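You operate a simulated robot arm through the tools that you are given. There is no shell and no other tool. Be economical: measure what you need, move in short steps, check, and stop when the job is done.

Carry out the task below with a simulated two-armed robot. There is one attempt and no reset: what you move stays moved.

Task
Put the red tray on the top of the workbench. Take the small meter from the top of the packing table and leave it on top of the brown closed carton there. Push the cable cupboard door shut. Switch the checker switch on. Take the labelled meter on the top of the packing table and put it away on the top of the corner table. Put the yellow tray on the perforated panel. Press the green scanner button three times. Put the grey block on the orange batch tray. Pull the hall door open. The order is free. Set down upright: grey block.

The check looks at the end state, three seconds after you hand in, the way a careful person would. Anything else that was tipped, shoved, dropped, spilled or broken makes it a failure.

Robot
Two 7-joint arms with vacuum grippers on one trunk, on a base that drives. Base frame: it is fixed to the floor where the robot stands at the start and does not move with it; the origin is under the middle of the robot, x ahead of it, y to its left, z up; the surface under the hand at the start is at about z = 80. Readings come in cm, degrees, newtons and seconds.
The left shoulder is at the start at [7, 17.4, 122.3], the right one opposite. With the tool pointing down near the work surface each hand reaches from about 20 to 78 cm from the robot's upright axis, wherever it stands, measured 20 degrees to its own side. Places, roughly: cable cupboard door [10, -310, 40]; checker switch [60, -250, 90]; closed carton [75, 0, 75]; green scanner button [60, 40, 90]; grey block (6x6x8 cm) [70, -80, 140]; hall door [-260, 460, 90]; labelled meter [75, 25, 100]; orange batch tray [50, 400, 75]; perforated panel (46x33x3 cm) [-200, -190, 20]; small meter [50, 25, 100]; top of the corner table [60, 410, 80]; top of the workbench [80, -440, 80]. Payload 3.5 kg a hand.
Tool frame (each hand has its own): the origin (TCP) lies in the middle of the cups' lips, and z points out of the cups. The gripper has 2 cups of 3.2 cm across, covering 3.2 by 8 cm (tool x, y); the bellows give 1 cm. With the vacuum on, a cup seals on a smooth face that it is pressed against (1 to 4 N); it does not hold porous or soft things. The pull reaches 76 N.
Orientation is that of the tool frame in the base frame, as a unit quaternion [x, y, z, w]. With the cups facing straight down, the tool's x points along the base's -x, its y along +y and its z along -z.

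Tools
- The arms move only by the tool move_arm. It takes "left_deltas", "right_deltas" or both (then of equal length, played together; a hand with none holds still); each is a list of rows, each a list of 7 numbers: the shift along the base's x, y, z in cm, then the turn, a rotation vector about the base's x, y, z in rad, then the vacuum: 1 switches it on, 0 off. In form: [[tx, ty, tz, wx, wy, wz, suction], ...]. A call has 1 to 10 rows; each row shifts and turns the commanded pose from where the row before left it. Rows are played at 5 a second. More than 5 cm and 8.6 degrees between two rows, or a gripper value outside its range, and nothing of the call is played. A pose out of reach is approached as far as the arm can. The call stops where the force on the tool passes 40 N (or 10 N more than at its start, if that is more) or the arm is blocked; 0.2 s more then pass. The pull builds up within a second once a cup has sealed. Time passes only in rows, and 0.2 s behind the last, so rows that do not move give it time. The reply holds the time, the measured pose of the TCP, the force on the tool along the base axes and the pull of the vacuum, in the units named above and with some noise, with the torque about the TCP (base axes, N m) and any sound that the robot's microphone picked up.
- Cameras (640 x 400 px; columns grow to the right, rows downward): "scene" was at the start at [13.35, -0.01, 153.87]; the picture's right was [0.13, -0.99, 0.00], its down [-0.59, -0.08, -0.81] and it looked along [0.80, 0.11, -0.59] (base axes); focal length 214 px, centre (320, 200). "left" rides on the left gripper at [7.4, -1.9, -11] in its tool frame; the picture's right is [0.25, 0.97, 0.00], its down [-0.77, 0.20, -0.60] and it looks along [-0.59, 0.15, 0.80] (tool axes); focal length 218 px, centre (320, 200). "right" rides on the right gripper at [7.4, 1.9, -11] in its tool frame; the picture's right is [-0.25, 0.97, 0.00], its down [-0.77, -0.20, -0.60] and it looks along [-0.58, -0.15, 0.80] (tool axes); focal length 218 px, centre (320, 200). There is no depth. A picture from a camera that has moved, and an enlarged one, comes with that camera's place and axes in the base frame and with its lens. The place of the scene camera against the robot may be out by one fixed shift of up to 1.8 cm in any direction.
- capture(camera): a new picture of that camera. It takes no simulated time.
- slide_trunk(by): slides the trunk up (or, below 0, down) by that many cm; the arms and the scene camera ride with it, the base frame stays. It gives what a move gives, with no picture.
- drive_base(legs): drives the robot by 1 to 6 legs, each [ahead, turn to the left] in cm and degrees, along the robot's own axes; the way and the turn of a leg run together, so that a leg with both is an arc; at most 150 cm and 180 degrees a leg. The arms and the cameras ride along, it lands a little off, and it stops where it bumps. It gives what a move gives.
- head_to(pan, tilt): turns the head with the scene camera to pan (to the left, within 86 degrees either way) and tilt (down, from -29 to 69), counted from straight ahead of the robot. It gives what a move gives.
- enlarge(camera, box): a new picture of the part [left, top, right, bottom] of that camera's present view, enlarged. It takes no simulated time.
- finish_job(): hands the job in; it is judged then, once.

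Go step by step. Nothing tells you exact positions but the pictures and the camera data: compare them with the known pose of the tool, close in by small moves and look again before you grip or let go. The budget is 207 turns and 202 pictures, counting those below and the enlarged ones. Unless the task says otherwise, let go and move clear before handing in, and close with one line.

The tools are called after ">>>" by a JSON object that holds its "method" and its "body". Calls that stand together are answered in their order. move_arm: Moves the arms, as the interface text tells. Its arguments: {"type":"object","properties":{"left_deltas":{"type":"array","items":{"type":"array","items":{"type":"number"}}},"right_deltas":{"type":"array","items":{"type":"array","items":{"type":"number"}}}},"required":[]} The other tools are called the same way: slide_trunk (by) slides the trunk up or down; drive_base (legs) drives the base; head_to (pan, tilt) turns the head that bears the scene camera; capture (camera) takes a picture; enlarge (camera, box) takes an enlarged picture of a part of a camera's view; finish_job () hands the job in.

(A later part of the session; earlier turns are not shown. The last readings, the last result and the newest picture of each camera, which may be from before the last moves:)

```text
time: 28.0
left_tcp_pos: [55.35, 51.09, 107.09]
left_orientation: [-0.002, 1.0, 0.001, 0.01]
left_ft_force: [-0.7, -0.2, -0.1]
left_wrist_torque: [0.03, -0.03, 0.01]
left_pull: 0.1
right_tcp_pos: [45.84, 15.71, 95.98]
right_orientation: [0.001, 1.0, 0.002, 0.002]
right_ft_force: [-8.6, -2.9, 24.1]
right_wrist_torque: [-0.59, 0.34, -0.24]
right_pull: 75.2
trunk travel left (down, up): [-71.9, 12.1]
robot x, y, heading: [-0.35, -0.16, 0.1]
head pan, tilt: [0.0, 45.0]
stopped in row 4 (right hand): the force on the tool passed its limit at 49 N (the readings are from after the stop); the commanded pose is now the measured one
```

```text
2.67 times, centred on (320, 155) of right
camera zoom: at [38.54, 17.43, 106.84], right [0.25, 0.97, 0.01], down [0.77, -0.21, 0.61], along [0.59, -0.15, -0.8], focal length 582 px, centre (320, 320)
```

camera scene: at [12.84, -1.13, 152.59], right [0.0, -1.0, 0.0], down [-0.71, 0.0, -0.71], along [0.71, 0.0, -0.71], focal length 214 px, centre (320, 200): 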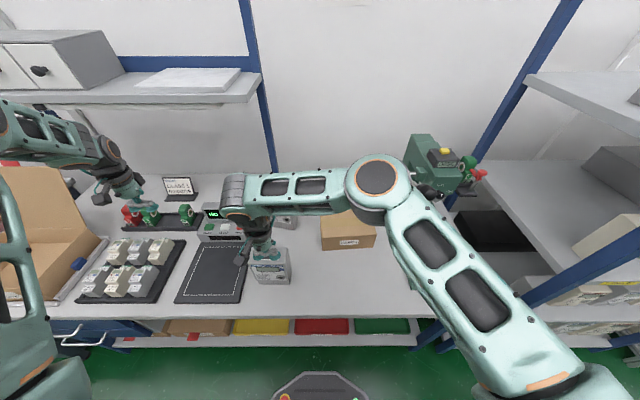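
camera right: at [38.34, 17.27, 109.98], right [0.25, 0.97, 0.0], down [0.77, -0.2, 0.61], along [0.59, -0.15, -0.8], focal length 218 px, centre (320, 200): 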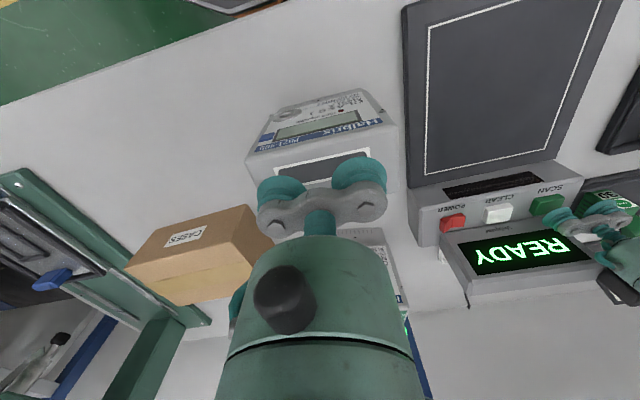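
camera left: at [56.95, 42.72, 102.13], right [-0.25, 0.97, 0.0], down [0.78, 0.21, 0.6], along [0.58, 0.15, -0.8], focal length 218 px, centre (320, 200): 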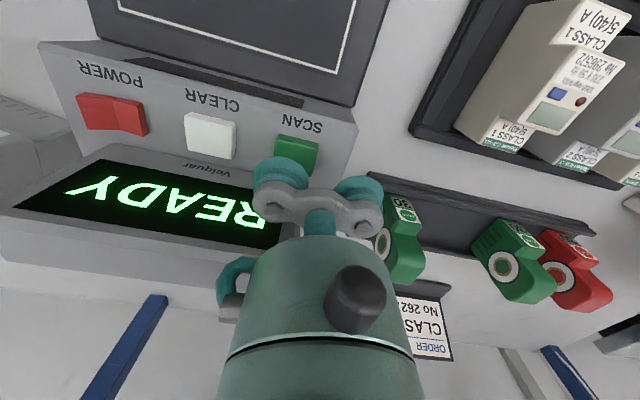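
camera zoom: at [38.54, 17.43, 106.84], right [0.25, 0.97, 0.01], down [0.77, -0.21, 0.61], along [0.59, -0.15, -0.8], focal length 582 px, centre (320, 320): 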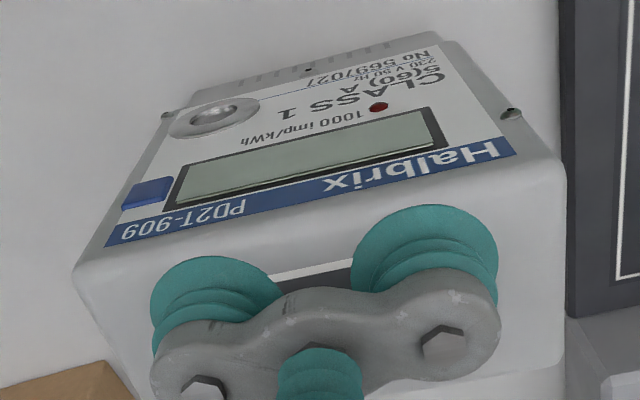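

Sealed with full pull. Lift the small meter straight up about 13 cm.

>>> {"method": "move_arm", "body": {"right_deltas": [[0, 0, 1, 0, 0, 0, 1], [0, 0, 2, 0, 0, 0, 1], [0, 0, 3, 0, 0, 0, 1], [0, 0, 4, 0, 0, 0, 1], [0, 0, 4, 0, 0, 0, 1], [0, -3, 0, 0, 0, 0, 1], [0, -4, 0, 0, 0, 0, 1], [1, -4, 0, 0, 0, 0, 1], [0, 0, 0, 0, 0, 0, 1]]}}

>>> {"method": "capture", "body": {"camera": "right"}}

>>> {"method": "capture", "body": {"camera": "scene"}}

```text
time: 30.0
left_tcp_pos: [55.64, 51.41, 106.74]
left_orientation: [-0.003, 1.0, 0.001, 0.009]
left_ft_force: [-0.1, 0.6, 0.0]
left_wrist_torque: [0.01, -0.01, 0.0]
left_pull: 0.0
right_tcp_pos: [47.2, 4.72, 109.6]
right_orientation: [0.0, 1.0, 0.003, 0.001]
right_ft_force: [-0.6, -0.1, -4.6]
right_wrist_torque: [-0.02, 0.05, 0.01]
right_pull: 75.8
trunk travel left (down, up): [-71.9, 12.1]
robot x, y, heading: [-0.01, 0.13, 0.0]
head pan, tilt: [0.0, 45.0]
```

```text
172 pictures are left
camera right: at [39.82, 6.49, 120.45], right [0.25, 0.97, 0.01], down [0.77, -0.2, 0.61], along [0.59, -0.15, -0.8], focal length 218 px, centre (320, 200)
```

right: 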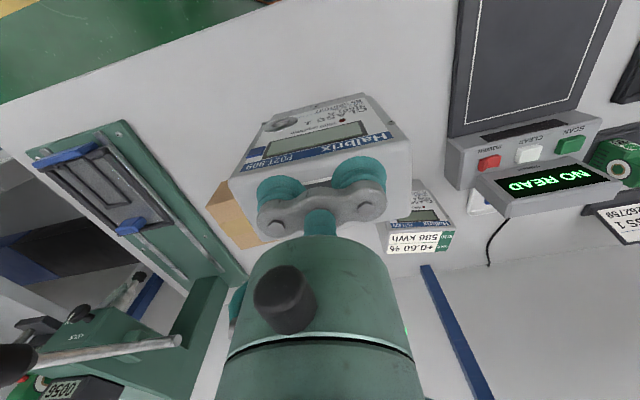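

```text
171 pictures are left
camera scene: at [12.92, -0.98, 152.58], right [0.0, -1.0, 0.0], down [-0.71, 0.0, -0.71], along [0.71, 0.0, -0.71], focal length 214 px, centre (320, 200)
```

scene: 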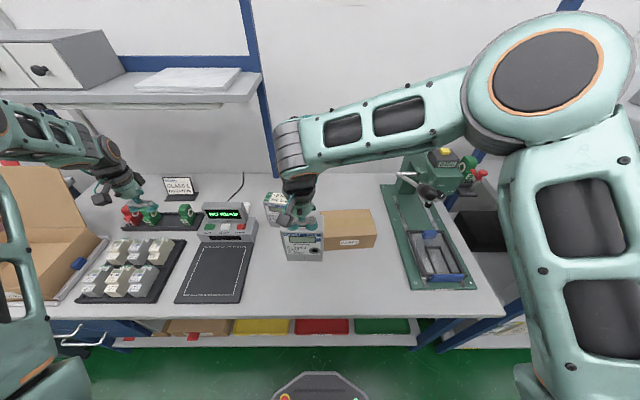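

The meter hangs well clear. The carton's top centre is at about [65,-10.3]. I'll go right first, then forward over it.

>>> {"method": "move_arm", "body": {"right_deltas": [[0, -4, 0, 0, 0, 0, 1], [0, -4, 0, 0, 0, 0, 1], [1, -4, 0, 0, 0, 0, 1], [4, -3, 0, 0, 0, 0, 1], [4, 0, 0, 0, 0, 0, 1], [4, 0, 0, 0, 0, 0, 1], [4, 0, 0, 0, 0, 0, 1], [1, 0, 0, 0, 0, 0, 1], [0, 0, 0, 0, 0, 0, 1], [0, 0, 0, 0, 0, 0, 1]]}}

>>> {"method": "capture", "body": {"camera": "right"}}

>>> {"method": "enlarge", "body": {"camera": "scene", "box": [240, 160, 400, 260]}}

```text
time: 32.2
left_tcp_pos: [55.72, 51.19, 106.82]
left_orientation: [-0.002, 1.0, 0.002, 0.008]
left_ft_force: [-0.6, 0.5, 0.9]
left_wrist_torque: [0.03, -0.02, -0.02]
left_pull: 0.0
right_tcp_pos: [65.17, -10.1, 109.62]
right_orientation: [0.0, 1.0, 0.003, 0.002]
right_ft_force: [0.0, 0.2, -4.0]
right_wrist_torque: [-0.06, 0.06, -0.02]
right_pull: 75.4
trunk travel left (down, up): [-71.9, 12.1]
robot x, y, heading: [-0.32, 0.15, 0.1]
head pan, tilt: [0.0, 45.0]
```

```text
170 pictures are left
camera right: at [57.89, -8.39, 120.54], right [0.25, 0.97, 0.01], down [0.77, -0.2, 0.61], along [0.59, -0.15, -0.8], focal length 218 px, centre (320, 200)
```

right: 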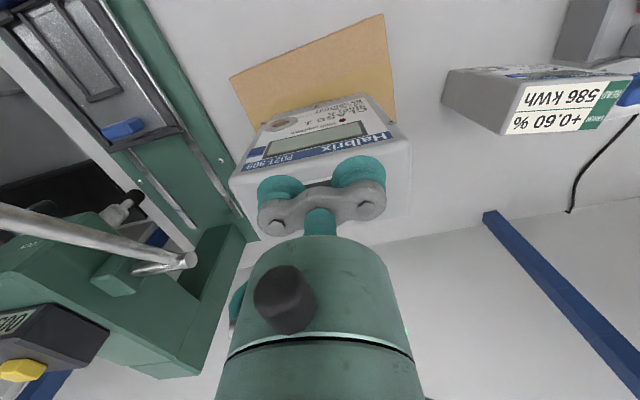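

```text
4.00 times, centred on (320, 210) of scene
camera zoom: at [12.94, -1.13, 152.58], right [0.0, -1.0, 0.0], down [-0.71, 0.0, -0.71], along [0.71, 0.0, -0.71], focal length 858 px, centre (320, 160)
```

zoom: 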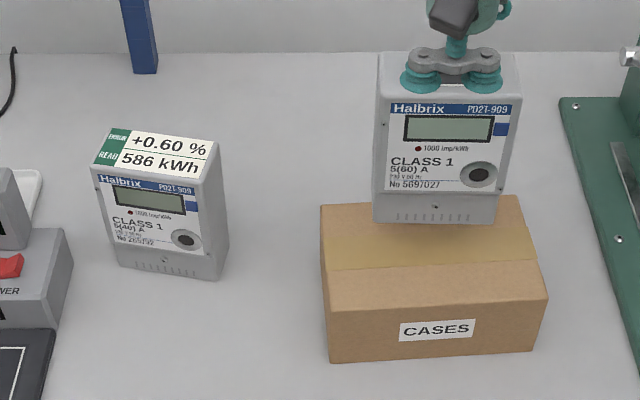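

The meter is over the carton with good margins. I'll shift slightly right and lower gently.

>>> {"method": "move_arm", "body": {"right_deltas": [[0, -0.6, -1.5, 0, 0, 0, 1], [0, 0, -1.5, 0, 0, 0, 1], [0, 0, -1, 0, 0, 0, 1], [0, 0, 0, 0, 0, 0, 1]]}}

>>> {"method": "enlarge", "body": {"camera": "scene", "box": [240, 160, 400, 260]}}

```text
time: 33.2
left_tcp_pos: [55.61, 51.28, 106.96]
left_orientation: [-0.002, 1.0, 0.001, 0.008]
left_ft_force: [-0.5, 0.3, 0.6]
left_wrist_torque: [0.01, -0.05, 0.0]
left_pull: 0.0
right_tcp_pos: [65.3, -10.92, 105.62]
right_orientation: [0.0, 1.0, 0.003, 0.002]
right_ft_force: [1.0, -0.7, -4.1]
right_wrist_torque: [-0.03, 0.02, 0.01]
right_pull: 76.0
trunk travel left (down, up): [-71.9, 12.1]
robot x, y, heading: [0.63, -0.02, 0.1]
head pan, tilt: [0.0, 45.0]
```

```text
4.00 times, centred on (320, 210) of scene
camera zoom: at [12.88, -1.15, 152.59], right [0.0, -1.0, 0.0], down [-0.71, 0.0, -0.71], along [0.71, 0.0, -0.71], focal length 858 px, centre (320, 160)
```

zoom: 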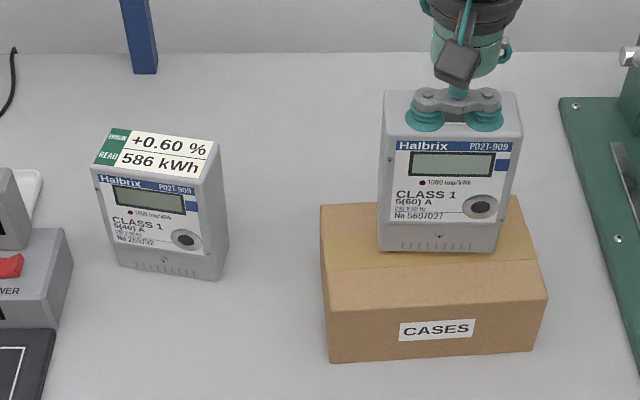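

>>> {"method": "move_arm", "body": {"right_deltas": [[0, 0, -0.7, 0, 0, 0, 1], [0, 0, -0.5, 0, 0, 0, 1], [0, 0, -0.5, 0, 0, 0, 1], [0, 0, 0, 0, 0, 0, 1]]}}

>>> {"method": "enlarge", "body": {"camera": "scene", "box": [240, 160, 400, 260]}}

```text
time: 34.0
left_tcp_pos: [55.34, 51.34, 106.96]
left_orientation: [-0.002, 1.0, 0.001, 0.011]
left_ft_force: [0.9, -0.3, -0.1]
left_wrist_torque: [0.02, 0.01, 0.0]
left_pull: 0.1
right_tcp_pos: [65.24, -10.85, 104.97]
right_orientation: [0.001, 1.0, 0.005, 0.009]
right_ft_force: [-9.4, 0.3, 22.9]
right_wrist_torque: [-0.29, 0.39, -0.05]
right_pull: 75.2
trunk travel left (down, up): [-71.9, 12.1]
robot x, y, heading: [-0.1, -0.02, -0.1]
head pan, tilt: [0.0, 45.0]
stopped in row 3 (right hand): the force on the tool passed its limit at 45 N (the readings are from after the stop); the commanded pose is now the measured one
```

```text
4.00 times, centred on (320, 210) of scene
camera zoom: at [12.54, -1.08, 152.63], right [0.0, -1.0, 0.0], down [-0.71, 0.0, -0.71], along [0.71, 0.0, -0.71], focal length 858 px, centre (320, 160)
```

zoom: 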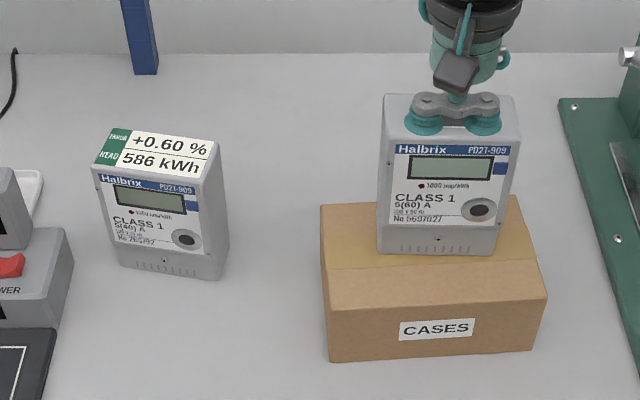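

The meter stands on the carton, within its edges. Release and rise.

>>> {"method": "move_arm", "body": {"right_deltas": [[0, 0, 0.2, 0, 0, 0, 1], [0, 0, 0, 0, 0, 0, 0], [0, 0, 0, 0, 0, 0, 0], [0, 0, 0, 0, 0, 0, 0], [0, 0, 0.5, 0, 0, 0, 0], [0, 0, 0.5, 0, 0, 0, 0], [0, 0, 2, 0, 0, 0, 0], [0, 0, 4, 0, 0, 0, 0], [0, 0, 0, 0, 0, 0, 0]]}}

>>> {"method": "enlarge", "body": {"camera": "scene", "box": [240, 160, 400, 260]}}

```text
time: 36.0
left_tcp_pos: [55.69, 51.33, 106.84]
left_orientation: [-0.003, 1.0, 0.001, 0.009]
left_ft_force: [0.6, -0.6, -0.6]
left_wrist_torque: [-0.03, -0.04, 0.01]
left_pull: 0.0
right_tcp_pos: [65.47, -11.06, 111.86]
right_orientation: [0.0, 1.0, 0.004, 0.007]
right_ft_force: [-0.2, -0.1, -1.1]
right_wrist_torque: [-0.02, 0.02, 0.02]
right_pull: 0.1
trunk travel left (down, up): [-71.9, 12.1]
robot x, y, heading: [-0.3, 0.11, 0.2]
head pan, tilt: [0.0, 45.0]
```

```text
4.00 times, centred on (320, 210) of scene
camera zoom: at [12.92, -1.13, 152.58], right [0.0, -1.0, 0.0], down [-0.71, 0.0, -0.71], along [0.71, 0.0, -0.71], focal length 858 px, centre (320, 160)
```

zoom: 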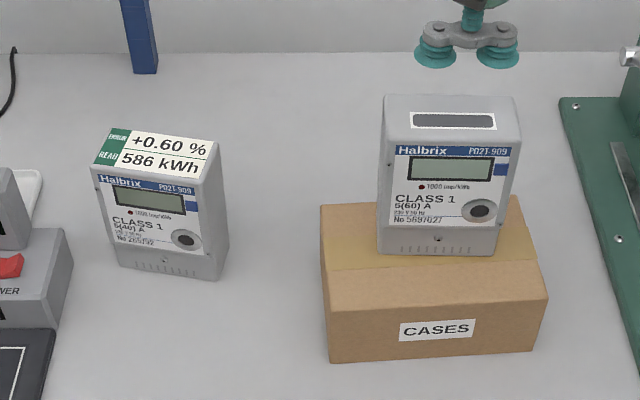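

Small meter done. Withdraw the right arm, then bring the left hand over the labelled meter at about [71.5,15.3,96].

>>> {"method": "move_arm", "body": {"right_deltas": [[0, 0, 4, 0, 0, 0, 0], [-4, -1, 2, 0, 0, 0, 0], [-4, -2, 0, 0, 0, 0, 0], [-4, -2, 0, 0, 0, 0, 0], [-4, -2, 0, 0, 0, 0, 0], [-4, -2, 0, 0, 0, 0, 0], [-4, -2, 0, 0, 0, 0, 0], [0, 0, 0, 0, 0, 0, 0]]}}

>>> {"method": "move_arm", "body": {"left_deltas": [[0, -4, 0.5, 0, 0, 0, 0], [0, -4, 0.5, 0, 0, 0, 0], [0, -4, 0.5, 0, 0, 0, 0], [1, -4, 0, 0, 0, 0, 0], [2, -4, 0, 0, 0, 0, 0], [2, -4, 0, 0, 0, -0.05, 0], [2, -4, 0, 0, 0, -0.05, 0], [2, -4, 0, 0, 0, -0.04, 0], [2, -3, 0, 0, 0, 0, 0], [0, 0, 0, 0, 0, 0, 0]]}}

>>> {"method": "capture", "body": {"camera": "left"}}

>>> {"method": "capture", "body": {"camera": "scene"}}

```text
time: 37.8
left_tcp_pos: [55.63, 51.27, 106.65]
left_orientation: [-0.002, 1.0, 0.001, 0.009]
left_ft_force: [-1.0, 0.1, -0.3]
left_wrist_torque: [0.01, 0.04, 0.01]
left_pull: 0.0
right_tcp_pos: [41.53, -22.1, 118.05]
right_orientation: [0.001, 1.0, 0.003, 0.006]
right_ft_force: [0.2, 0.3, -0.6]
right_wrist_torque: [0.0, 0.0, -0.03]
right_pull: 0.0
trunk travel left (down, up): [-71.9, 12.1]
robot x, y, heading: [-0.18, 0.32, -0.1]
head pan, tilt: [0.0, 45.0]
```

```text
time: 40.0
left_tcp_pos: [66.8, 16.37, 108.45]
left_orientation: [0.067, 0.998, 0.001, 0.009]
left_ft_force: [-0.2, -0.3, 0.4]
left_wrist_torque: [0.0, 0.01, 0.01]
left_pull: 0.1
right_tcp_pos: [41.45, -22.16, 118.04]
right_orientation: [0.001, 1.0, 0.003, 0.006]
right_ft_force: [-0.4, -0.4, 0.0]
right_wrist_torque: [-0.01, -0.03, 0.0]
right_pull: 0.0
trunk travel left (down, up): [-71.9, 12.1]
robot x, y, heading: [-0.11, -0.25, 0.4]
head pan, tilt: [0.0, 45.0]
```

```text
165 pictures are left
camera left: at [59.13, 15.26, 119.47], right [-0.12, 0.99, 0.0], down [0.78, 0.1, 0.62], along [0.61, 0.07, -0.79], focal length 218 px, centre (320, 200)
```

left: 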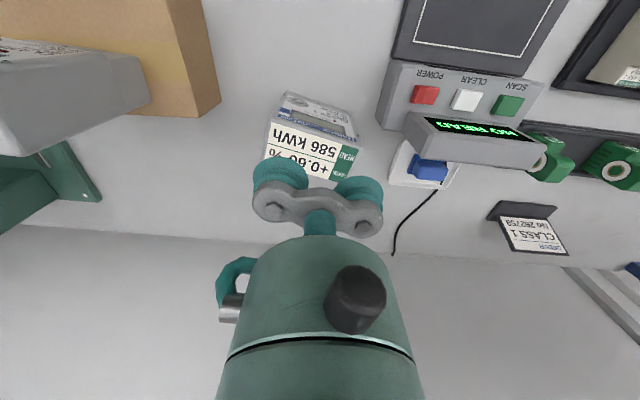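

```text
164 pictures are left
camera scene: at [12.78, -1.1, 152.6], right [0.0, -1.0, 0.0], down [-0.71, 0.0, -0.71], along [0.71, 0.0, -0.71], focal length 214 px, centre (320, 200)
```

scene: 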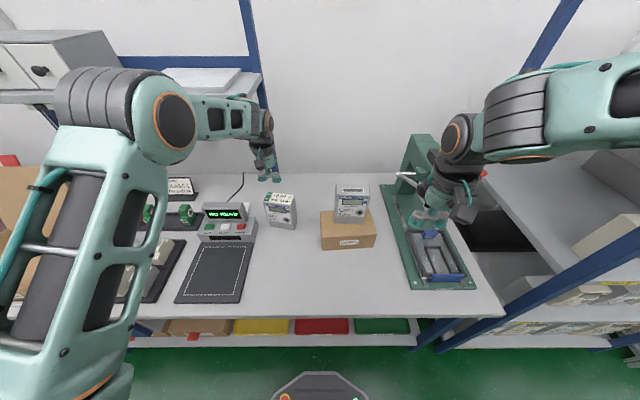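

The label face centre is near [70.8,15.5]. I'll move above it and re-check closely.

>>> {"method": "move_arm", "body": {"left_deltas": [[2, -0.4, -2, 0, 0, 0, 1], [2, -0.4, -3, 0, 0, -0.03, 1], [0, 0, -2.5, 0, 0, 0, 1], [0, 0, 0, 0, 0, 0, 1], [0, 0, 0, 0, 0, 0, 1]]}}

>>> {"method": "enlarge", "body": {"camera": "left", "box": [200, 80, 440, 230]}}

>>> {"method": "enlarge", "body": {"camera": "scene", "box": [220, 140, 360, 240]}}

```text
time: 41.2
left_tcp_pos: [70.61, 15.48, 100.87]
left_orientation: [0.082, 0.997, 0.0, 0.009]
left_ft_force: [0.5, 0.8, 0.4]
left_wrist_torque: [0.0, -0.03, 0.02]
left_pull: 0.1
right_tcp_pos: [41.51, -22.05, 117.99]
right_orientation: [0.001, 1.0, 0.003, 0.007]
right_ft_force: [0.8, -0.4, 0.4]
right_wrist_torque: [0.0, 0.0, -0.03]
right_pull: 0.1
trunk travel left (down, up): [-71.9, 12.1]
robot x, y, heading: [-0.22, 0.01, 0.1]
head pan, tilt: [0.0, 45.0]
```

```text
2.67 times, centred on (320, 155) of left
camera zoom: at [63.11, 14.76, 111.81], right [-0.09, 1.0, 0.0], down [0.78, 0.07, 0.62], along [0.62, 0.05, -0.79], focal length 582 px, centre (320, 320)
```

zoom: 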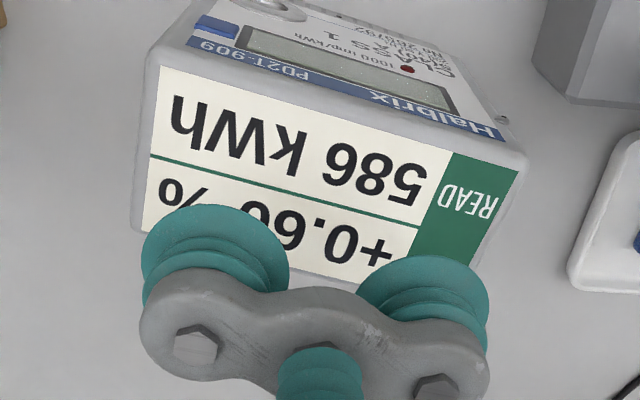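

```text
4.00 times, centred on (290, 190) of scene
camera zoom: at [12.87, -1.14, 152.59], right [0.0, -1.0, 0.0], down [-0.71, 0.0, -0.71], along [0.71, 0.0, -0.71], focal length 858 px, centre (440, 240)
```

zoom: 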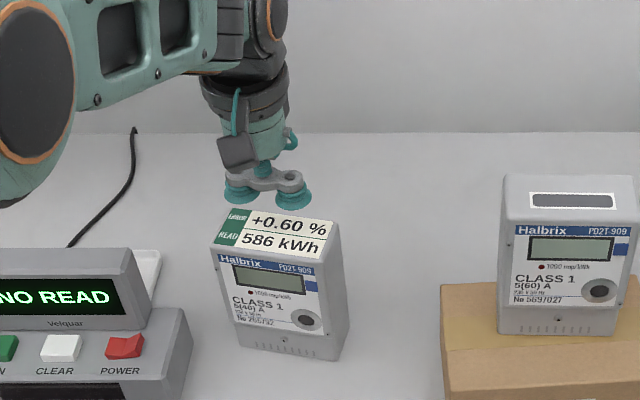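

Well aligned. Descend gently onto the label.

>>> {"method": "move_arm", "body": {"left_deltas": [[0.2, 0, -2, 0, -0.015, 0, 1], [0, 0, -1.5, 0, 0, 0, 1], [0, 0, -0.4, 0, 0, 0, 1], [0, 0, -0.3, 0, 0, 0, 1], [0, 0, -0.3, 0, 0, 0, 1], [0, 0, 0, 0, 0, 0, 1], [0, 0, 0, 0, 0, 0, 1]]}}

```text
time: 42.8
left_tcp_pos: [70.73, 15.4, 96.39]
left_orientation: [0.082, 0.996, 0.001, 0.017]
left_ft_force: [-0.4, 0.2, 0.2]
left_wrist_torque: [-0.01, -0.02, -0.04]
left_pull: 0.1
right_tcp_pos: [41.56, -22.15, 118.09]
right_orientation: [0.001, 1.0, 0.004, 0.007]
right_ft_force: [-1.1, -0.5, -0.1]
right_wrist_torque: [-0.02, 0.0, -0.02]
right_pull: 0.1
trunk travel left (down, up): [-71.9, 12.1]
robot x, y, heading: [0.02, 0.21, 0.1]
head pan, tilt: [0.0, 45.0]
```

>>> {"method": "move_arm", "body": {"left_deltas": [[0, 0, -0.2, 0, 0.034, 0, 1], [0, 0, -0.3, 0, 0, 0, 1], [0, 0, -0.2, 0, 0, 0, 1], [0, 0, 0, 0, 0, 0, 1], [0, 0, 0, 0, 0, 0, 1]]}}

```text
time: 44.0
left_tcp_pos: [70.76, 15.53, 95.97]
left_orientation: [0.082, 0.997, 0.0, 0.002]
left_ft_force: [5.2, 2.2, 20.2]
left_wrist_torque: [0.02, -0.16, -0.06]
left_pull: 75.0
right_tcp_pos: [41.32, -22.17, 118.07]
right_orientation: [0.001, 1.0, 0.004, 0.007]
right_ft_force: [0.0, 0.1, 0.3]
right_wrist_torque: [-0.01, 0.0, 0.01]
right_pull: 0.1
trunk travel left (down, up): [-71.9, 12.1]
robot x, y, heading: [0.13, -0.14, -0.1]
head pan, tilt: [0.0, 45.0]
```

Sealed. Lift and draw the labelled meter back close to the body.

>>> {"method": "move_arm", "body": {"left_deltas": [[0, 0, 1, 0, 0, 0, 1], [0, 0, 2.5, 0, 0, 0, 1], [0, 0, 4, 0, 0, 0, 1], [-2, 0, 4, 0, 0, 0.04, 1], [-3, 0, 3.5, 0, 0, 0.04, 1], [-4.5, 0.5, 1, 0, 0, 0.04, 1], [-4.5, 1, 0, 0, 0, 0.045, 1], [-4.5, 1, 0, 0, 0, 0, 1], [-4.5, 1, 0, 0, 0, 0, 1], [0, 0, 0, 0, 0, 0, 1]]}}

>>> {"method": "move_arm", "body": {"left_deltas": [[-4, 1.5, 0, 0, 0, 0, 1], [-3, 1.5, 0, 0, 0, 0, 1], [0, 0, 0, 0, 0, 0, 1]], "right_deltas": [[-2, 0, 0, 0, 0, 0, 0], [-2, 0, 0, 0, 0, 0, 0], [0, 0, 0, 0, 0, 0, 0]]}}

>>> {"method": "head_to", "body": {"pan": 0, "tilt": 60}}

>>> {"method": "capture", "body": {"camera": "scene"}}

>>> {"method": "head_to", "body": {"pan": -50, "tilt": 10}}

>>> {"method": "capture", "body": {"camera": "scene"}}

```text
time: 46.2
left_tcp_pos: [47.69, 19.02, 111.6]
left_orientation: [0.0, 1.0, 0.0, -0.001]
left_ft_force: [0.4, -0.2, -4.0]
left_wrist_torque: [-0.04, 0.02, -0.03]
left_pull: 75.0
right_tcp_pos: [41.61, -22.1, 118.05]
right_orientation: [0.001, 1.0, 0.004, 0.006]
right_ft_force: [0.7, -0.3, 0.7]
right_wrist_torque: [-0.04, -0.01, 0.0]
right_pull: 0.0
trunk travel left (down, up): [-71.9, 12.1]
robot x, y, heading: [-0.26, 0.06, 0.3]
head pan, tilt: [0.0, 45.0]
```

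```text
time: 47.0
left_tcp_pos: [41.02, 22.01, 111.51]
left_orientation: [-0.001, 1.0, -0.001, -0.002]
left_ft_force: [0.7, 0.5, -4.9]
left_wrist_torque: [0.01, 0.03, -0.01]
left_pull: 75.4
right_tcp_pos: [37.63, -21.99, 117.85]
right_orientation: [0.001, 1.0, 0.003, 0.007]
right_ft_force: [-0.2, 0.2, -0.1]
right_wrist_torque: [0.01, 0.03, 0.03]
right_pull: 0.0
trunk travel left (down, up): [-71.9, 12.1]
robot x, y, heading: [0.09, 0.39, -0.1]
head pan, tilt: [0.0, 45.0]
```

```text
time: 47.8
left_tcp_pos: [40.85, 22.12, 111.65]
left_orientation: [-0.001, 1.0, -0.002, 0.0]
left_ft_force: [0.2, 0.0, -4.7]
left_wrist_torque: [-0.04, 0.04, 0.02]
left_pull: 75.5
right_tcp_pos: [37.44, -21.92, 117.85]
right_orientation: [0.001, 1.0, 0.003, 0.007]
right_ft_force: [0.1, -0.4, 0.8]
right_wrist_torque: [0.02, -0.01, -0.01]
right_pull: 0.1
trunk travel left (down, up): [-71.9, 12.1]
robot x, y, heading: [-0.15, -0.06, 0.1]
head pan, tilt: [0.0, 60.0]
```

```text
161 pictures are left
camera scene: at [11.36, -1.14, 150.65], right [0.0, -1.0, 0.0], down [-0.87, 0.0, -0.5], along [0.5, 0.0, -0.87], focal length 214 px, centre (320, 200)
```

scene: 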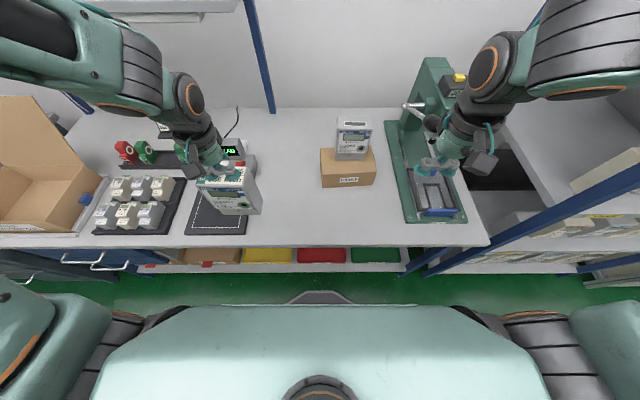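

```text
time: 48.9
left_tcp_pos: [40.72, 22.03, 111.77]
left_orientation: [-0.001, 1.0, -0.001, 0.001]
left_ft_force: [-0.3, -0.8, -3.8]
left_wrist_torque: [0.01, -0.04, 0.02]
left_pull: 75.4
right_tcp_pos: [37.45, -21.99, 117.9]
right_orientation: [0.002, 1.0, 0.003, 0.007]
right_ft_force: [0.0, -0.1, 0.2]
right_wrist_torque: [0.0, 0.04, 0.0]
right_pull: 0.1
trunk travel left (down, up): [-71.9, 12.1]
robot x, y, heading: [0.16, -0.01, 0.2]
head pan, tilt: [-50.0, 10.0]
```

```text
160 pictures are left
camera scene: at [10.72, -8.26, 158.08], right [-0.76, -0.64, 0.0], down [-0.11, 0.13, -0.98], along [0.63, -0.75, -0.17], focal length 214 px, centre (320, 200)
```

scene: 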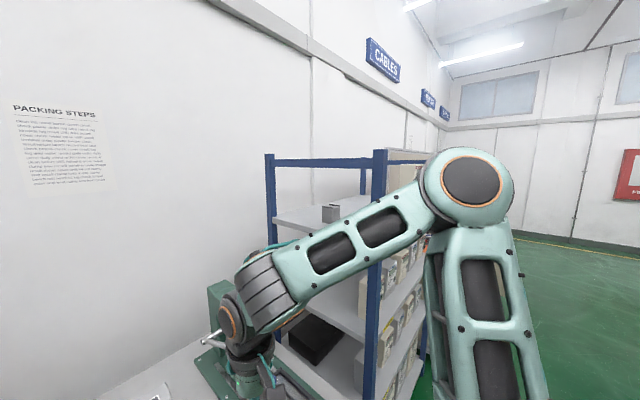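

The grey block is on the rack's top shelf to the right. I'll keep the meter in the left hand, back off, drive to in front of that rack and pick the block with the right hand so both go to the corner table together.

>>> {"method": "drive_base", "body": {"legs": [[-35, 0], [0, -90], [72, 0], [0, 90]]}}

>>> {"method": "head_to", "body": {"pan": 0, "tilt": 20}}

>>> {"method": "capture", "body": {"camera": "scene"}}

```text
time: 62.4
left_tcp_pos: [4.3, -51.07, 111.62]
left_orientation: [0.012, 1.0, -0.001, 0.0]
left_ft_force: [0.7, 0.0, -4.1]
left_wrist_torque: [-0.02, 0.02, 0.0]
left_pull: 75.5
right_tcp_pos: [-0.16, -95.01, 117.89]
right_orientation: [0.014, 1.0, 0.005, 0.007]
right_ft_force: [0.3, -1.0, -0.1]
right_wrist_torque: [-0.01, 0.0, -0.04]
right_pull: 0.1
trunk travel left (down, up): [-71.9, 12.1]
robot x, y, heading: [-37.04, -71.83, -1.1]
head pan, tilt: [-50.0, 10.0]
```

```text
time: 63.6
left_tcp_pos: [4.37, -50.98, 111.67]
left_orientation: [0.012, 1.0, -0.001, 0.0]
left_ft_force: [0.1, 0.5, -4.6]
left_wrist_torque: [-0.02, -0.03, 0.02]
left_pull: 74.9
right_tcp_pos: [-0.17, -94.94, 117.92]
right_orientation: [0.014, 1.0, 0.004, 0.008]
right_ft_force: [0.4, -0.2, -0.4]
right_wrist_torque: [0.0, 0.04, 0.01]
right_pull: 0.1
trunk travel left (down, up): [-71.9, 12.1]
robot x, y, heading: [-37.18, -72.16, -1.4]
head pan, tilt: [0.0, 20.0]
```

```text
159 pictures are left
camera scene: at [-22.96, -73.53, 156.46], right [-0.03, -1.0, 0.0], down [-0.34, 0.01, -0.94], along [0.94, -0.02, -0.34], focal length 214 px, centre (320, 200)
```

scene: 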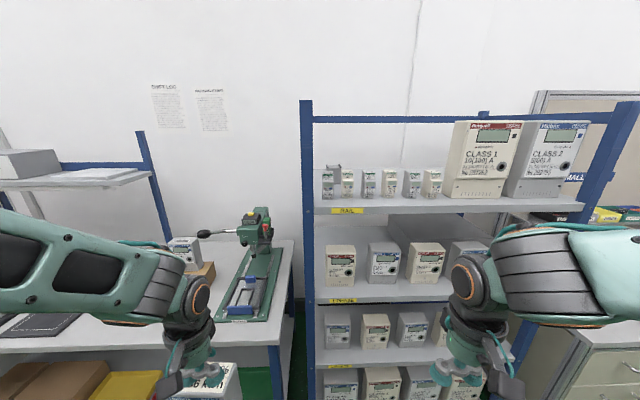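

>>> {"method": "enlarge", "body": {"camera": "scene", "box": [300, 110, 460, 210]}}

>>> {"method": "enlarge", "body": {"camera": "scene", "box": [0, 330, 300, 400]}}

```text
4.00 times, centred on (380, 160) of scene
camera zoom: at [-22.96, -73.53, 156.46], right [-0.03, -1.0, 0.0], down [-0.34, 0.01, -0.94], along [0.94, -0.02, -0.34], focal length 858 px, centre (80, 360)
```

zoom: 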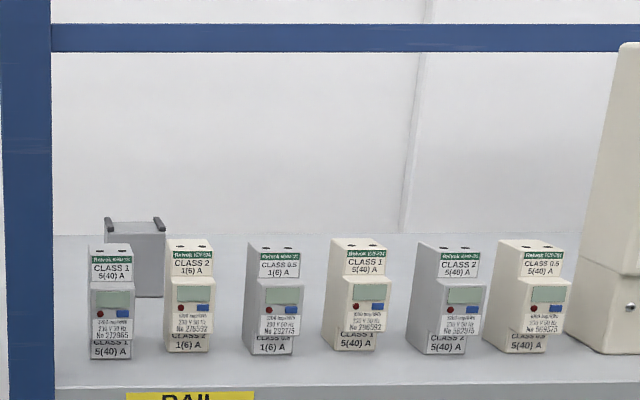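

```text
2.13 times, centred on (150, 365) of scene
camera zoom: at [-22.96, -73.53, 156.46], right [-0.03, -1.0, 0.0], down [-0.34, 0.01, -0.94], along [0.94, -0.02, -0.34], focal length 458 px, centre (683, -152)
```

zoom: 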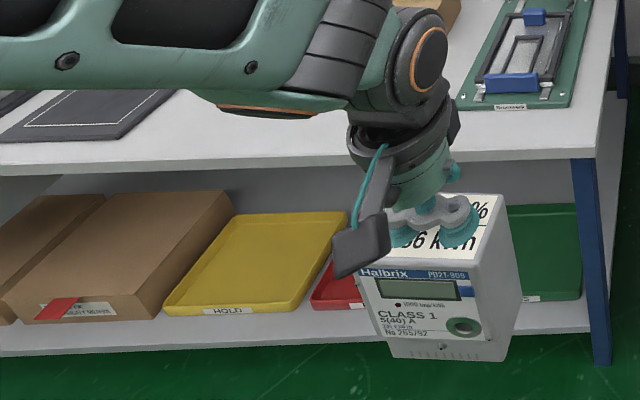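

The grey block stands behind the first small module on the top shelf, with dark rails on its top edges. The red and yellow trays are on the packing table's lower shelf. I'll check whether the blue top bar is at the rack's front or back.

>>> {"method": "enlarge", "body": {"camera": "scene", "box": [440, 80, 640, 205]}}

>>> {"method": "enlarge", "body": {"camera": "scene", "box": [295, 90, 355, 205]}}

```text
3.20 times, centred on (540, 142) of scene
camera zoom: at [-22.96, -73.53, 156.46], right [-0.03, -1.0, 0.0], down [-0.34, 0.01, -0.94], along [0.94, -0.02, -0.34], focal length 686 px, centre (-384, 384)
```

zoom: 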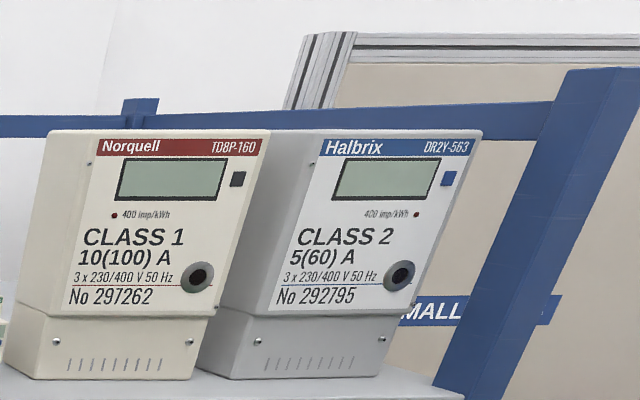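

```text
3.48 times, centred on (325, 148) of scene
camera zoom: at [-22.96, -73.53, 156.46], right [-0.03, -1.0, 0.0], down [-0.34, 0.01, -0.94], along [0.94, -0.02, -0.34], focal length 746 px, centre (303, 383)
```

zoom: 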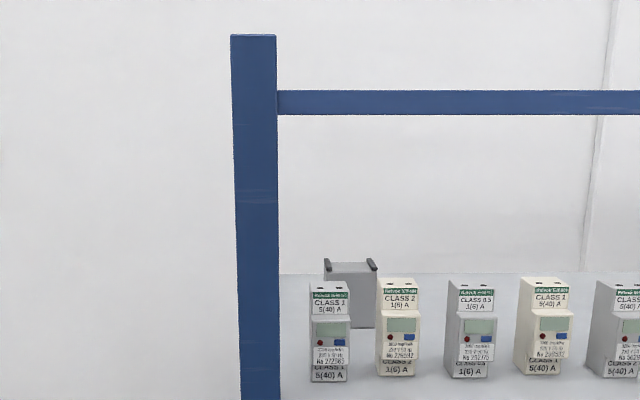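

The bar is at the back, so the front is open. I'll raise the trunk, pull the left hand with the meter in, lift the right hand above module height, and approach.

>>> {"method": "slide_trunk", "body": {"by": 12}}

>>> {"method": "move_arm", "body": {"left_deltas": [[-3, 0, 0, 0, 0, 0, 1], [-3, 0, 0, 0, 0, 0, 1], [-3, 0, 0, 0, 0, 0, 1], [-2, 0, 0, 0, 0, 0, 1], [0, 0, 0, 0, 0, 0, 1], [0, 0, 0, 0, 0, 0, 1]], "right_deltas": [[0, 0, 4, 0, 0, 0, 0], [0, 0, 4, 0, 0, 0, 0], [0, 0, 4, 0, 0, 0, 0], [0, 0, 4, 0, 0, 0, 0], [0, 0, 4, 0, 0, 0, 0], [0, 0, 0, 0, 0, 0, 0]]}}

>>> {"method": "capture", "body": {"camera": "scene"}}

```text
time: 65.1
left_tcp_pos: [4.31, -51.02, 123.6]
left_orientation: [0.012, 1.0, -0.001, -0.001]
left_ft_force: [0.2, -0.2, -4.2]
left_wrist_torque: [-0.01, 0.01, -0.01]
left_pull: 75.4
right_tcp_pos: [-0.15, -94.9, 129.81]
right_orientation: [0.015, 1.0, 0.003, 0.007]
right_ft_force: [0.0, 0.2, -0.1]
right_wrist_torque: [-0.03, 0.01, -0.01]
right_pull: 0.1
trunk travel left (down, up): [-83.9, 0.1]
robot x, y, heading: [-37.18, -72.0, -1.6]
head pan, tilt: [0.0, 20.0]
```

```text
time: 66.5
left_tcp_pos: [-3.62, -51.01, 124.29]
left_orientation: [0.012, 1.0, -0.001, 0.0]
left_ft_force: [0.0, 0.3, -3.8]
left_wrist_torque: [-0.03, 0.03, -0.02]
left_pull: 75.9
left hand out of reach, approached as far as the arm can: row 3, 4
right_tcp_pos: [1.17, -93.49, 147.54]
right_orientation: [0.014, 1.0, 0.004, 0.007]
right_ft_force: [0.5, -0.3, 0.3]
right_wrist_torque: [0.0, 0.03, -0.01]
right_pull: 0.0
right hand out of reach, approached as far as the arm can: row 5
trunk travel left (down, up): [-83.9, 0.1]
robot x, y, heading: [-37.06, -72.15, -1.2]
head pan, tilt: [0.0, 20.0]
```

```text
154 pictures are left
camera scene: at [-22.91, -73.27, 168.45], right [-0.02, -1.0, 0.0], down [-0.34, 0.01, -0.94], along [0.94, -0.02, -0.34], focal length 214 px, centre (320, 200)
```

scene: 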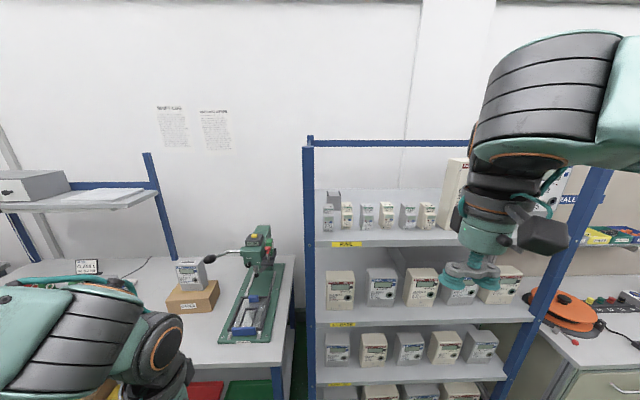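

Now approach straight ahead with the right hand above the modules.

>>> {"method": "drive_base", "body": {"legs": [[0, 1.3], [46, 0]]}}

>>> {"method": "capture", "body": {"camera": "scene"}}

>>> {"method": "capture", "body": {"camera": "right"}}

```text
time: 69.6
left_tcp_pos: [41.17, -49.97, 124.47]
left_orientation: [-0.003, 1.0, -0.001, 0.0]
left_ft_force: [-1.0, 0.1, -3.5]
left_wrist_torque: [0.01, -0.01, -0.01]
left_pull: 75.5
right_tcp_pos: [47.46, -92.3, 147.6]
right_orientation: [-0.002, 1.0, 0.004, 0.008]
right_ft_force: [0.2, 0.5, -0.8]
right_wrist_torque: [0.01, 0.02, 0.04]
right_pull: 0.0
trunk travel left (down, up): [-83.9, 0.1]
robot x, y, heading: [8.73, -71.89, 0.1]
head pan, tilt: [0.0, 20.0]
```

```text
153 pictures are left
camera scene: at [22.62, -72.89, 168.48], right [0.01, -1.0, 0.0], down [-0.34, 0.0, -0.94], along [0.94, 0.01, -0.34], focal length 214 px, centre (320, 200)
```

scene: 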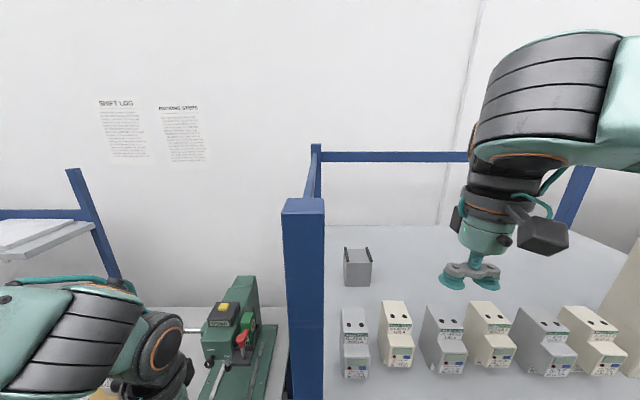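

```text
152 pictures are left
camera right: at [40.01, -90.65, 158.37], right [0.25, 0.97, 0.01], down [0.76, -0.2, 0.61], along [0.6, -0.14, -0.79], focal length 218 px, centre (320, 200)
```

right: 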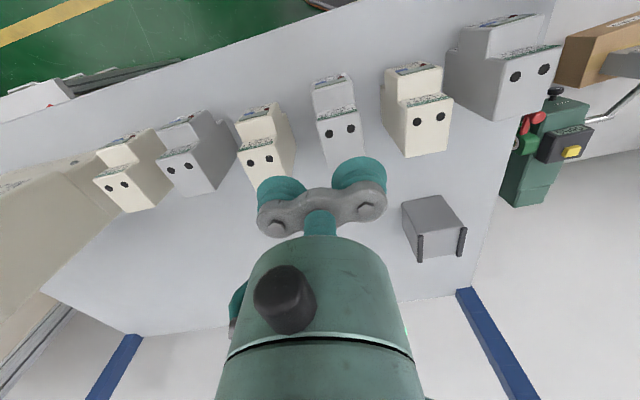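

>>> {"method": "enlarge", "body": {"camera": "right", "box": [370, 170, 500, 280]}}

>>> {"method": "enlarge", "body": {"camera": "scene", "box": [310, 225, 420, 300]}}

```text
3.64 times, centred on (435, 225) of right
camera zoom: at [40.01, -90.65, 158.37], right [0.25, 0.97, 0.01], down [0.76, -0.2, 0.61], along [0.6, -0.14, -0.79], focal length 794 px, centre (-98, 109)
```

zoom: 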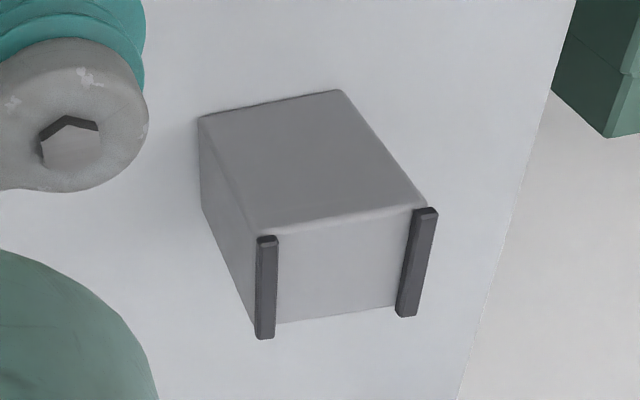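

```text
5.33 times, centred on (365, 262) of scene
camera zoom: at [22.62, -72.89, 168.48], right [0.01, -1.0, 0.0], down [-0.34, 0.0, -0.94], along [0.94, 0.01, -0.34], focal length 1144 px, centre (80, -133)
```

zoom: 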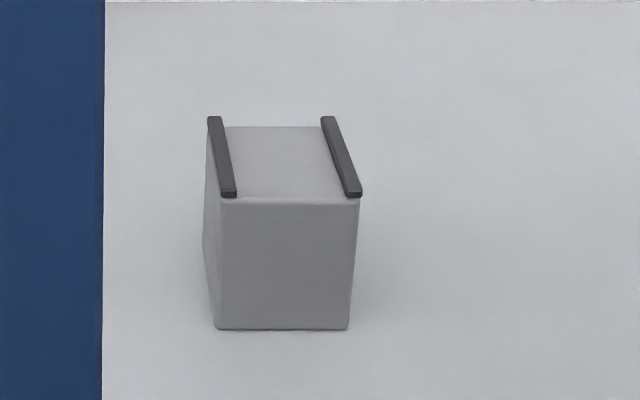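

Top face centre of the block is about [66.8,-80.2,138.7], with the two rails about 4.7 cm apart. I'll put only the +y cup between the rails: TCP at [66.8,-82.6].

>>> {"method": "move_arm", "body": {"right_deltas": [[4, 2, 0, 0, 0, 0, 0], [4, 2, 0, 0, 0, 0, 0], [4, 2, 0, 0, 0, 0, 0], [4, 2, 0, 0, 0, 0, 0], [3.3, 1.7, 0, 0, 0, 0, 0], [0, 0, -2, 0, 0, 0, 0], [0, 0, 0, 0, 0, 0, 0], [0, 0, 0, 0, 0, 0, 0]]}}

>>> {"method": "enlarge", "body": {"camera": "right", "box": [220, 60, 460, 240]}}

>>> {"method": "capture", "body": {"camera": "scene"}}

```text
time: 71.4
left_tcp_pos: [41.38, -49.85, 124.45]
left_orientation: [-0.004, 1.0, -0.001, -0.001]
left_ft_force: [0.6, 0.2, -4.5]
left_wrist_torque: [0.0, 0.0, -0.02]
left_pull: 75.9
right_tcp_pos: [67.09, -82.44, 145.53]
right_orientation: [-0.003, 1.0, 0.004, 0.007]
right_ft_force: [0.0, 0.5, 0.2]
right_wrist_torque: [-0.02, 0.02, 0.0]
right_pull: 0.1
trunk travel left (down, up): [-83.9, 0.1]
robot x, y, heading: [9.06, -71.89, 0.8]
head pan, tilt: [0.0, 20.0]
```

```text
2.22 times, centred on (340, 150) of right
camera zoom: at [59.62, -80.79, 156.24], right [0.25, 0.97, 0.01], down [0.76, -0.2, 0.61], along [0.6, -0.14, -0.79], focal length 485 px, centre (276, 311)
```

zoom: 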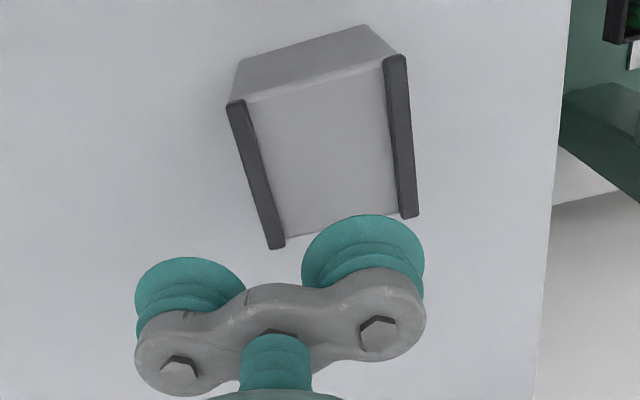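

```text
148 pictures are left
camera scene: at [22.96, -72.73, 168.45], right [0.01, -1.0, 0.0], down [-0.34, 0.0, -0.94], along [0.94, 0.01, -0.34], focal length 214 px, centre (320, 200)
```

scene: 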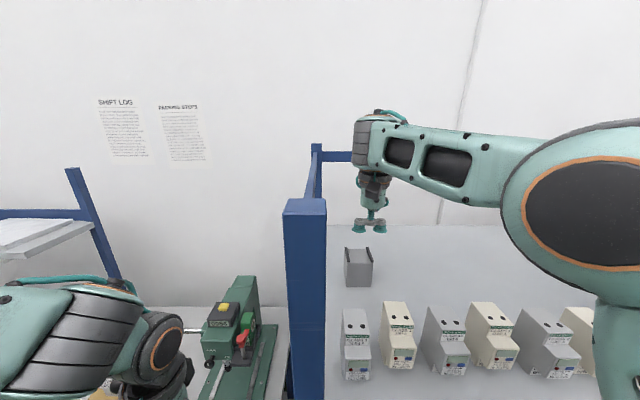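

Aligned within a few mm. Descend with vacuum on.

>>> {"method": "move_arm", "body": {"right_deltas": [[-0.4, -0.2, -3, 0, 0.014, 0, 1], [0, 0, -2, 0, 0, 0, 1], [0, 0, -0.5, 0, 0, 0, 1], [0, 0, -0.4, 0, 0, 0, 1], [0, 0, -0.4, 0, 0, 0, 1], [0, 0, 0, 0, 0, 0, 1], [0, 0, 0, 0, 0, 0, 1]]}}

```text
time: 73.0
left_tcp_pos: [41.46, -49.9, 124.56]
left_orientation: [-0.004, 1.0, -0.001, -0.001]
left_ft_force: [0.1, 0.9, -4.0]
left_wrist_torque: [0.03, 0.02, -0.01]
left_pull: 76.1
right_tcp_pos: [66.52, -82.95, 139.22]
right_orientation: [-0.003, 1.0, 0.005, 0.001]
right_ft_force: [3.7, 0.2, 8.7]
right_wrist_torque: [0.62, 0.02, -0.01]
right_pull: 37.9
trunk travel left (down, up): [-83.9, 0.1]
robot x, y, heading: [9.01, -71.72, 0.6]
head pan, tilt: [0.0, 20.0]
```

One cup sealed (38 N). Lift straight up above the module tops.

>>> {"method": "move_arm", "body": {"right_deltas": [[0, 0, 0.5, 0, 0, 0, 1], [0, 0, 1.5, 0, 0, 0, 1], [0, 0, 2, 0, 0, 0, 1], [0, 0, 3, 0, 0, 0, 1], [0, 0, 3, 0, 0, 0, 1], [0, 0, 3, 0, 0, 0, 1], [0, 0, 0, 0, 0, 0, 1], [0, 0, 0, 0, 0, 0, 1]]}}

>>> {"method": "capture", "body": {"camera": "scene"}}

>>> {"method": "capture", "body": {"camera": "right"}}

```text
time: 74.8
left_tcp_pos: [41.39, -49.99, 124.44]
left_orientation: [-0.003, 1.0, -0.001, -0.001]
left_ft_force: [0.0, -0.7, -4.5]
left_wrist_torque: [-0.03, 0.04, 0.0]
left_pull: 74.9
right_tcp_pos: [66.6, -82.64, 152.41]
right_orientation: [-0.002, 1.0, 0.004, 0.0]
right_ft_force: [-0.6, -0.1, -1.8]
right_wrist_torque: [0.6, 0.01, 0.01]
right_pull: 37.9
trunk travel left (down, up): [-83.9, 0.1]
robot x, y, heading: [8.99, -71.59, 0.2]
head pan, tilt: [0.0, 20.0]
```

```text
147 pictures are left
camera scene: at [22.86, -72.89, 168.46], right [0.01, -1.0, 0.0], down [-0.34, 0.0, -0.94], along [0.94, 0.01, -0.34], focal length 214 px, centre (320, 200)
```

scene: 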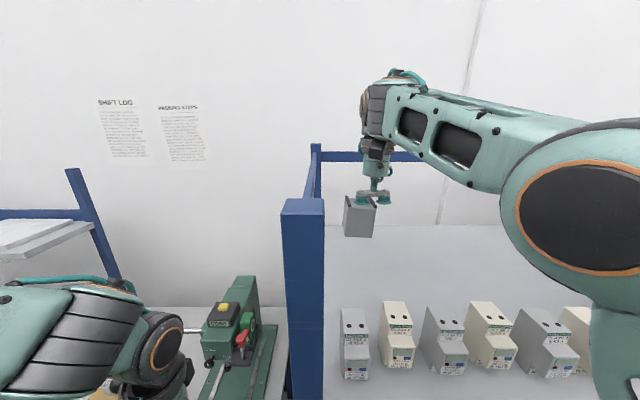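

```text
146 pictures are left
camera right: at [59.25, -80.93, 163.23], right [0.25, 0.97, 0.01], down [0.77, -0.2, 0.6], along [0.58, -0.14, -0.8], focal length 218 px, centre (320, 200)
```

right: 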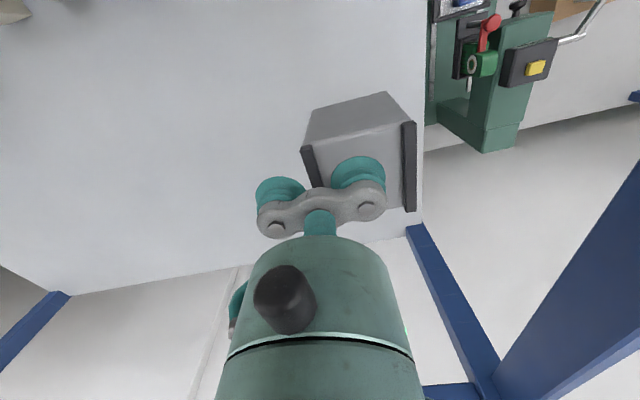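

The block hangs well. Back straight out, then lower and tuck the right hand.

>>> {"method": "drive_base", "body": {"legs": [[-65, 0]]}}

>>> {"method": "move_arm", "body": {"right_deltas": [[-3, 0, -3, 0, 0, 0, 1], [-4, 0, -2, 0, 0, 0, 1], [-4, 0, -2, 0, 0, 0, 1], [-4, 0, -2, 0, 0, 0, 1], [-4, -1, -1, 0, 0, 0, 1], [-4, -1, -2, 0, 0, 0, 1], [0, 0, -4, 0, 0, 0, 1], [0, 0, -4, 0, 0, 0, 1], [0, 0, 0, 0, 0, 0, 1], [0, 0, 0, 0, 0, 0, 1]]}}

>>> {"method": "drive_base", "body": {"legs": [[0, 90]]}}

>>> {"method": "head_to", "body": {"pan": 0, "tilt": 15}}

>>> {"method": "capture", "body": {"camera": "scene"}}

```text
time: 78.4
left_tcp_pos: [-23.01, -50.49, 124.49]
left_orientation: [-0.006, 1.0, 0.0, -0.002]
left_ft_force: [0.5, 1.0, -5.7]
left_wrist_torque: [-0.01, 0.01, 0.03]
left_pull: 75.1
right_tcp_pos: [2.25, -83.12, 152.18]
right_orientation: [-0.004, 1.0, 0.003, -0.002]
right_ft_force: [-0.9, 0.6, -2.2]
right_wrist_torque: [0.59, -0.01, 0.0]
right_pull: 38.0
trunk travel left (down, up): [-83.9, 0.1]
robot x, y, heading: [-55.85, -72.55, 0.4]
head pan, tilt: [0.0, 20.0]
```

```text
time: 80.6
left_tcp_pos: [-23.17, -50.5, 124.4]
left_orientation: [-0.006, 1.0, 0.0, -0.002]
left_ft_force: [-0.4, -0.2, -4.5]
left_wrist_torque: [-0.06, -0.01, 0.02]
left_pull: 75.4
right_tcp_pos: [-21.05, -85.17, 132.38]
right_orientation: [-0.005, 1.0, 0.005, 0.0]
right_ft_force: [-0.8, -0.6, -0.7]
right_wrist_torque: [0.56, 0.02, 0.02]
right_pull: 37.9
trunk travel left (down, up): [-83.9, 0.1]
robot x, y, heading: [-55.43, -72.29, 0.8]
head pan, tilt: [0.0, 20.0]
```

```text
time: 84.8
left_tcp_pos: [-76.96, -39.56, 124.46]
left_orientation: [-0.705, 0.71, -0.001, -0.001]
left_ft_force: [0.0, 0.4, -4.1]
left_wrist_torque: [-0.05, 0.01, 0.0]
left_pull: 75.4
right_tcp_pos: [-42.49, -37.96, 132.31]
right_orientation: [-0.704, 0.71, 0.003, -0.003]
right_ft_force: [0.1, 0.8, -1.9]
right_wrist_torque: [0.0, 0.6, -0.03]
right_pull: 37.7
trunk travel left (down, up): [-83.9, 0.1]
robot x, y, heading: [-55.46, -72.59, 89.4]
head pan, tilt: [0.0, 20.0]
```

```text
time: 85.5
left_tcp_pos: [-77.14, -39.64, 124.38]
left_orientation: [-0.705, 0.709, 0.0, 0.0]
left_ft_force: [-0.4, -0.2, -4.2]
left_wrist_torque: [-0.02, -0.02, -0.02]
left_pull: 75.8
right_tcp_pos: [-42.42, -38.03, 132.25]
right_orientation: [-0.704, 0.71, 0.003, -0.003]
right_ft_force: [0.0, 0.0, -1.4]
right_wrist_torque: [0.01, 0.59, 0.02]
right_pull: 37.6
trunk travel left (down, up): [-83.9, 0.1]
robot x, y, heading: [-55.99, -72.66, 89.4]
head pan, tilt: [0.0, 15.0]
```

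```text
145 pictures are left
camera scene: at [-55.94, -59.27, 169.27], right [1.0, -0.01, 0.0], down [0.0, -0.26, -0.97], along [0.01, 0.97, -0.26], focal length 214 px, centre (320, 200)
```

scene: 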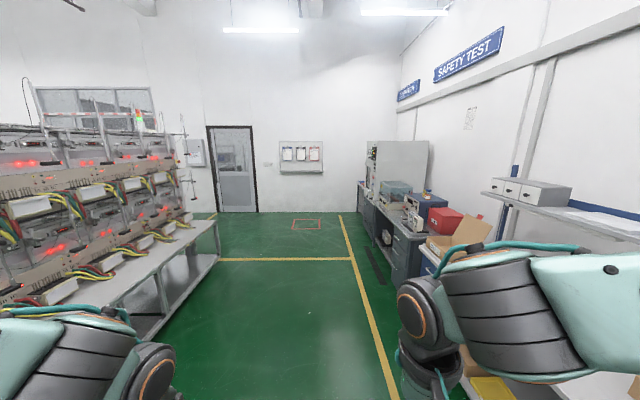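

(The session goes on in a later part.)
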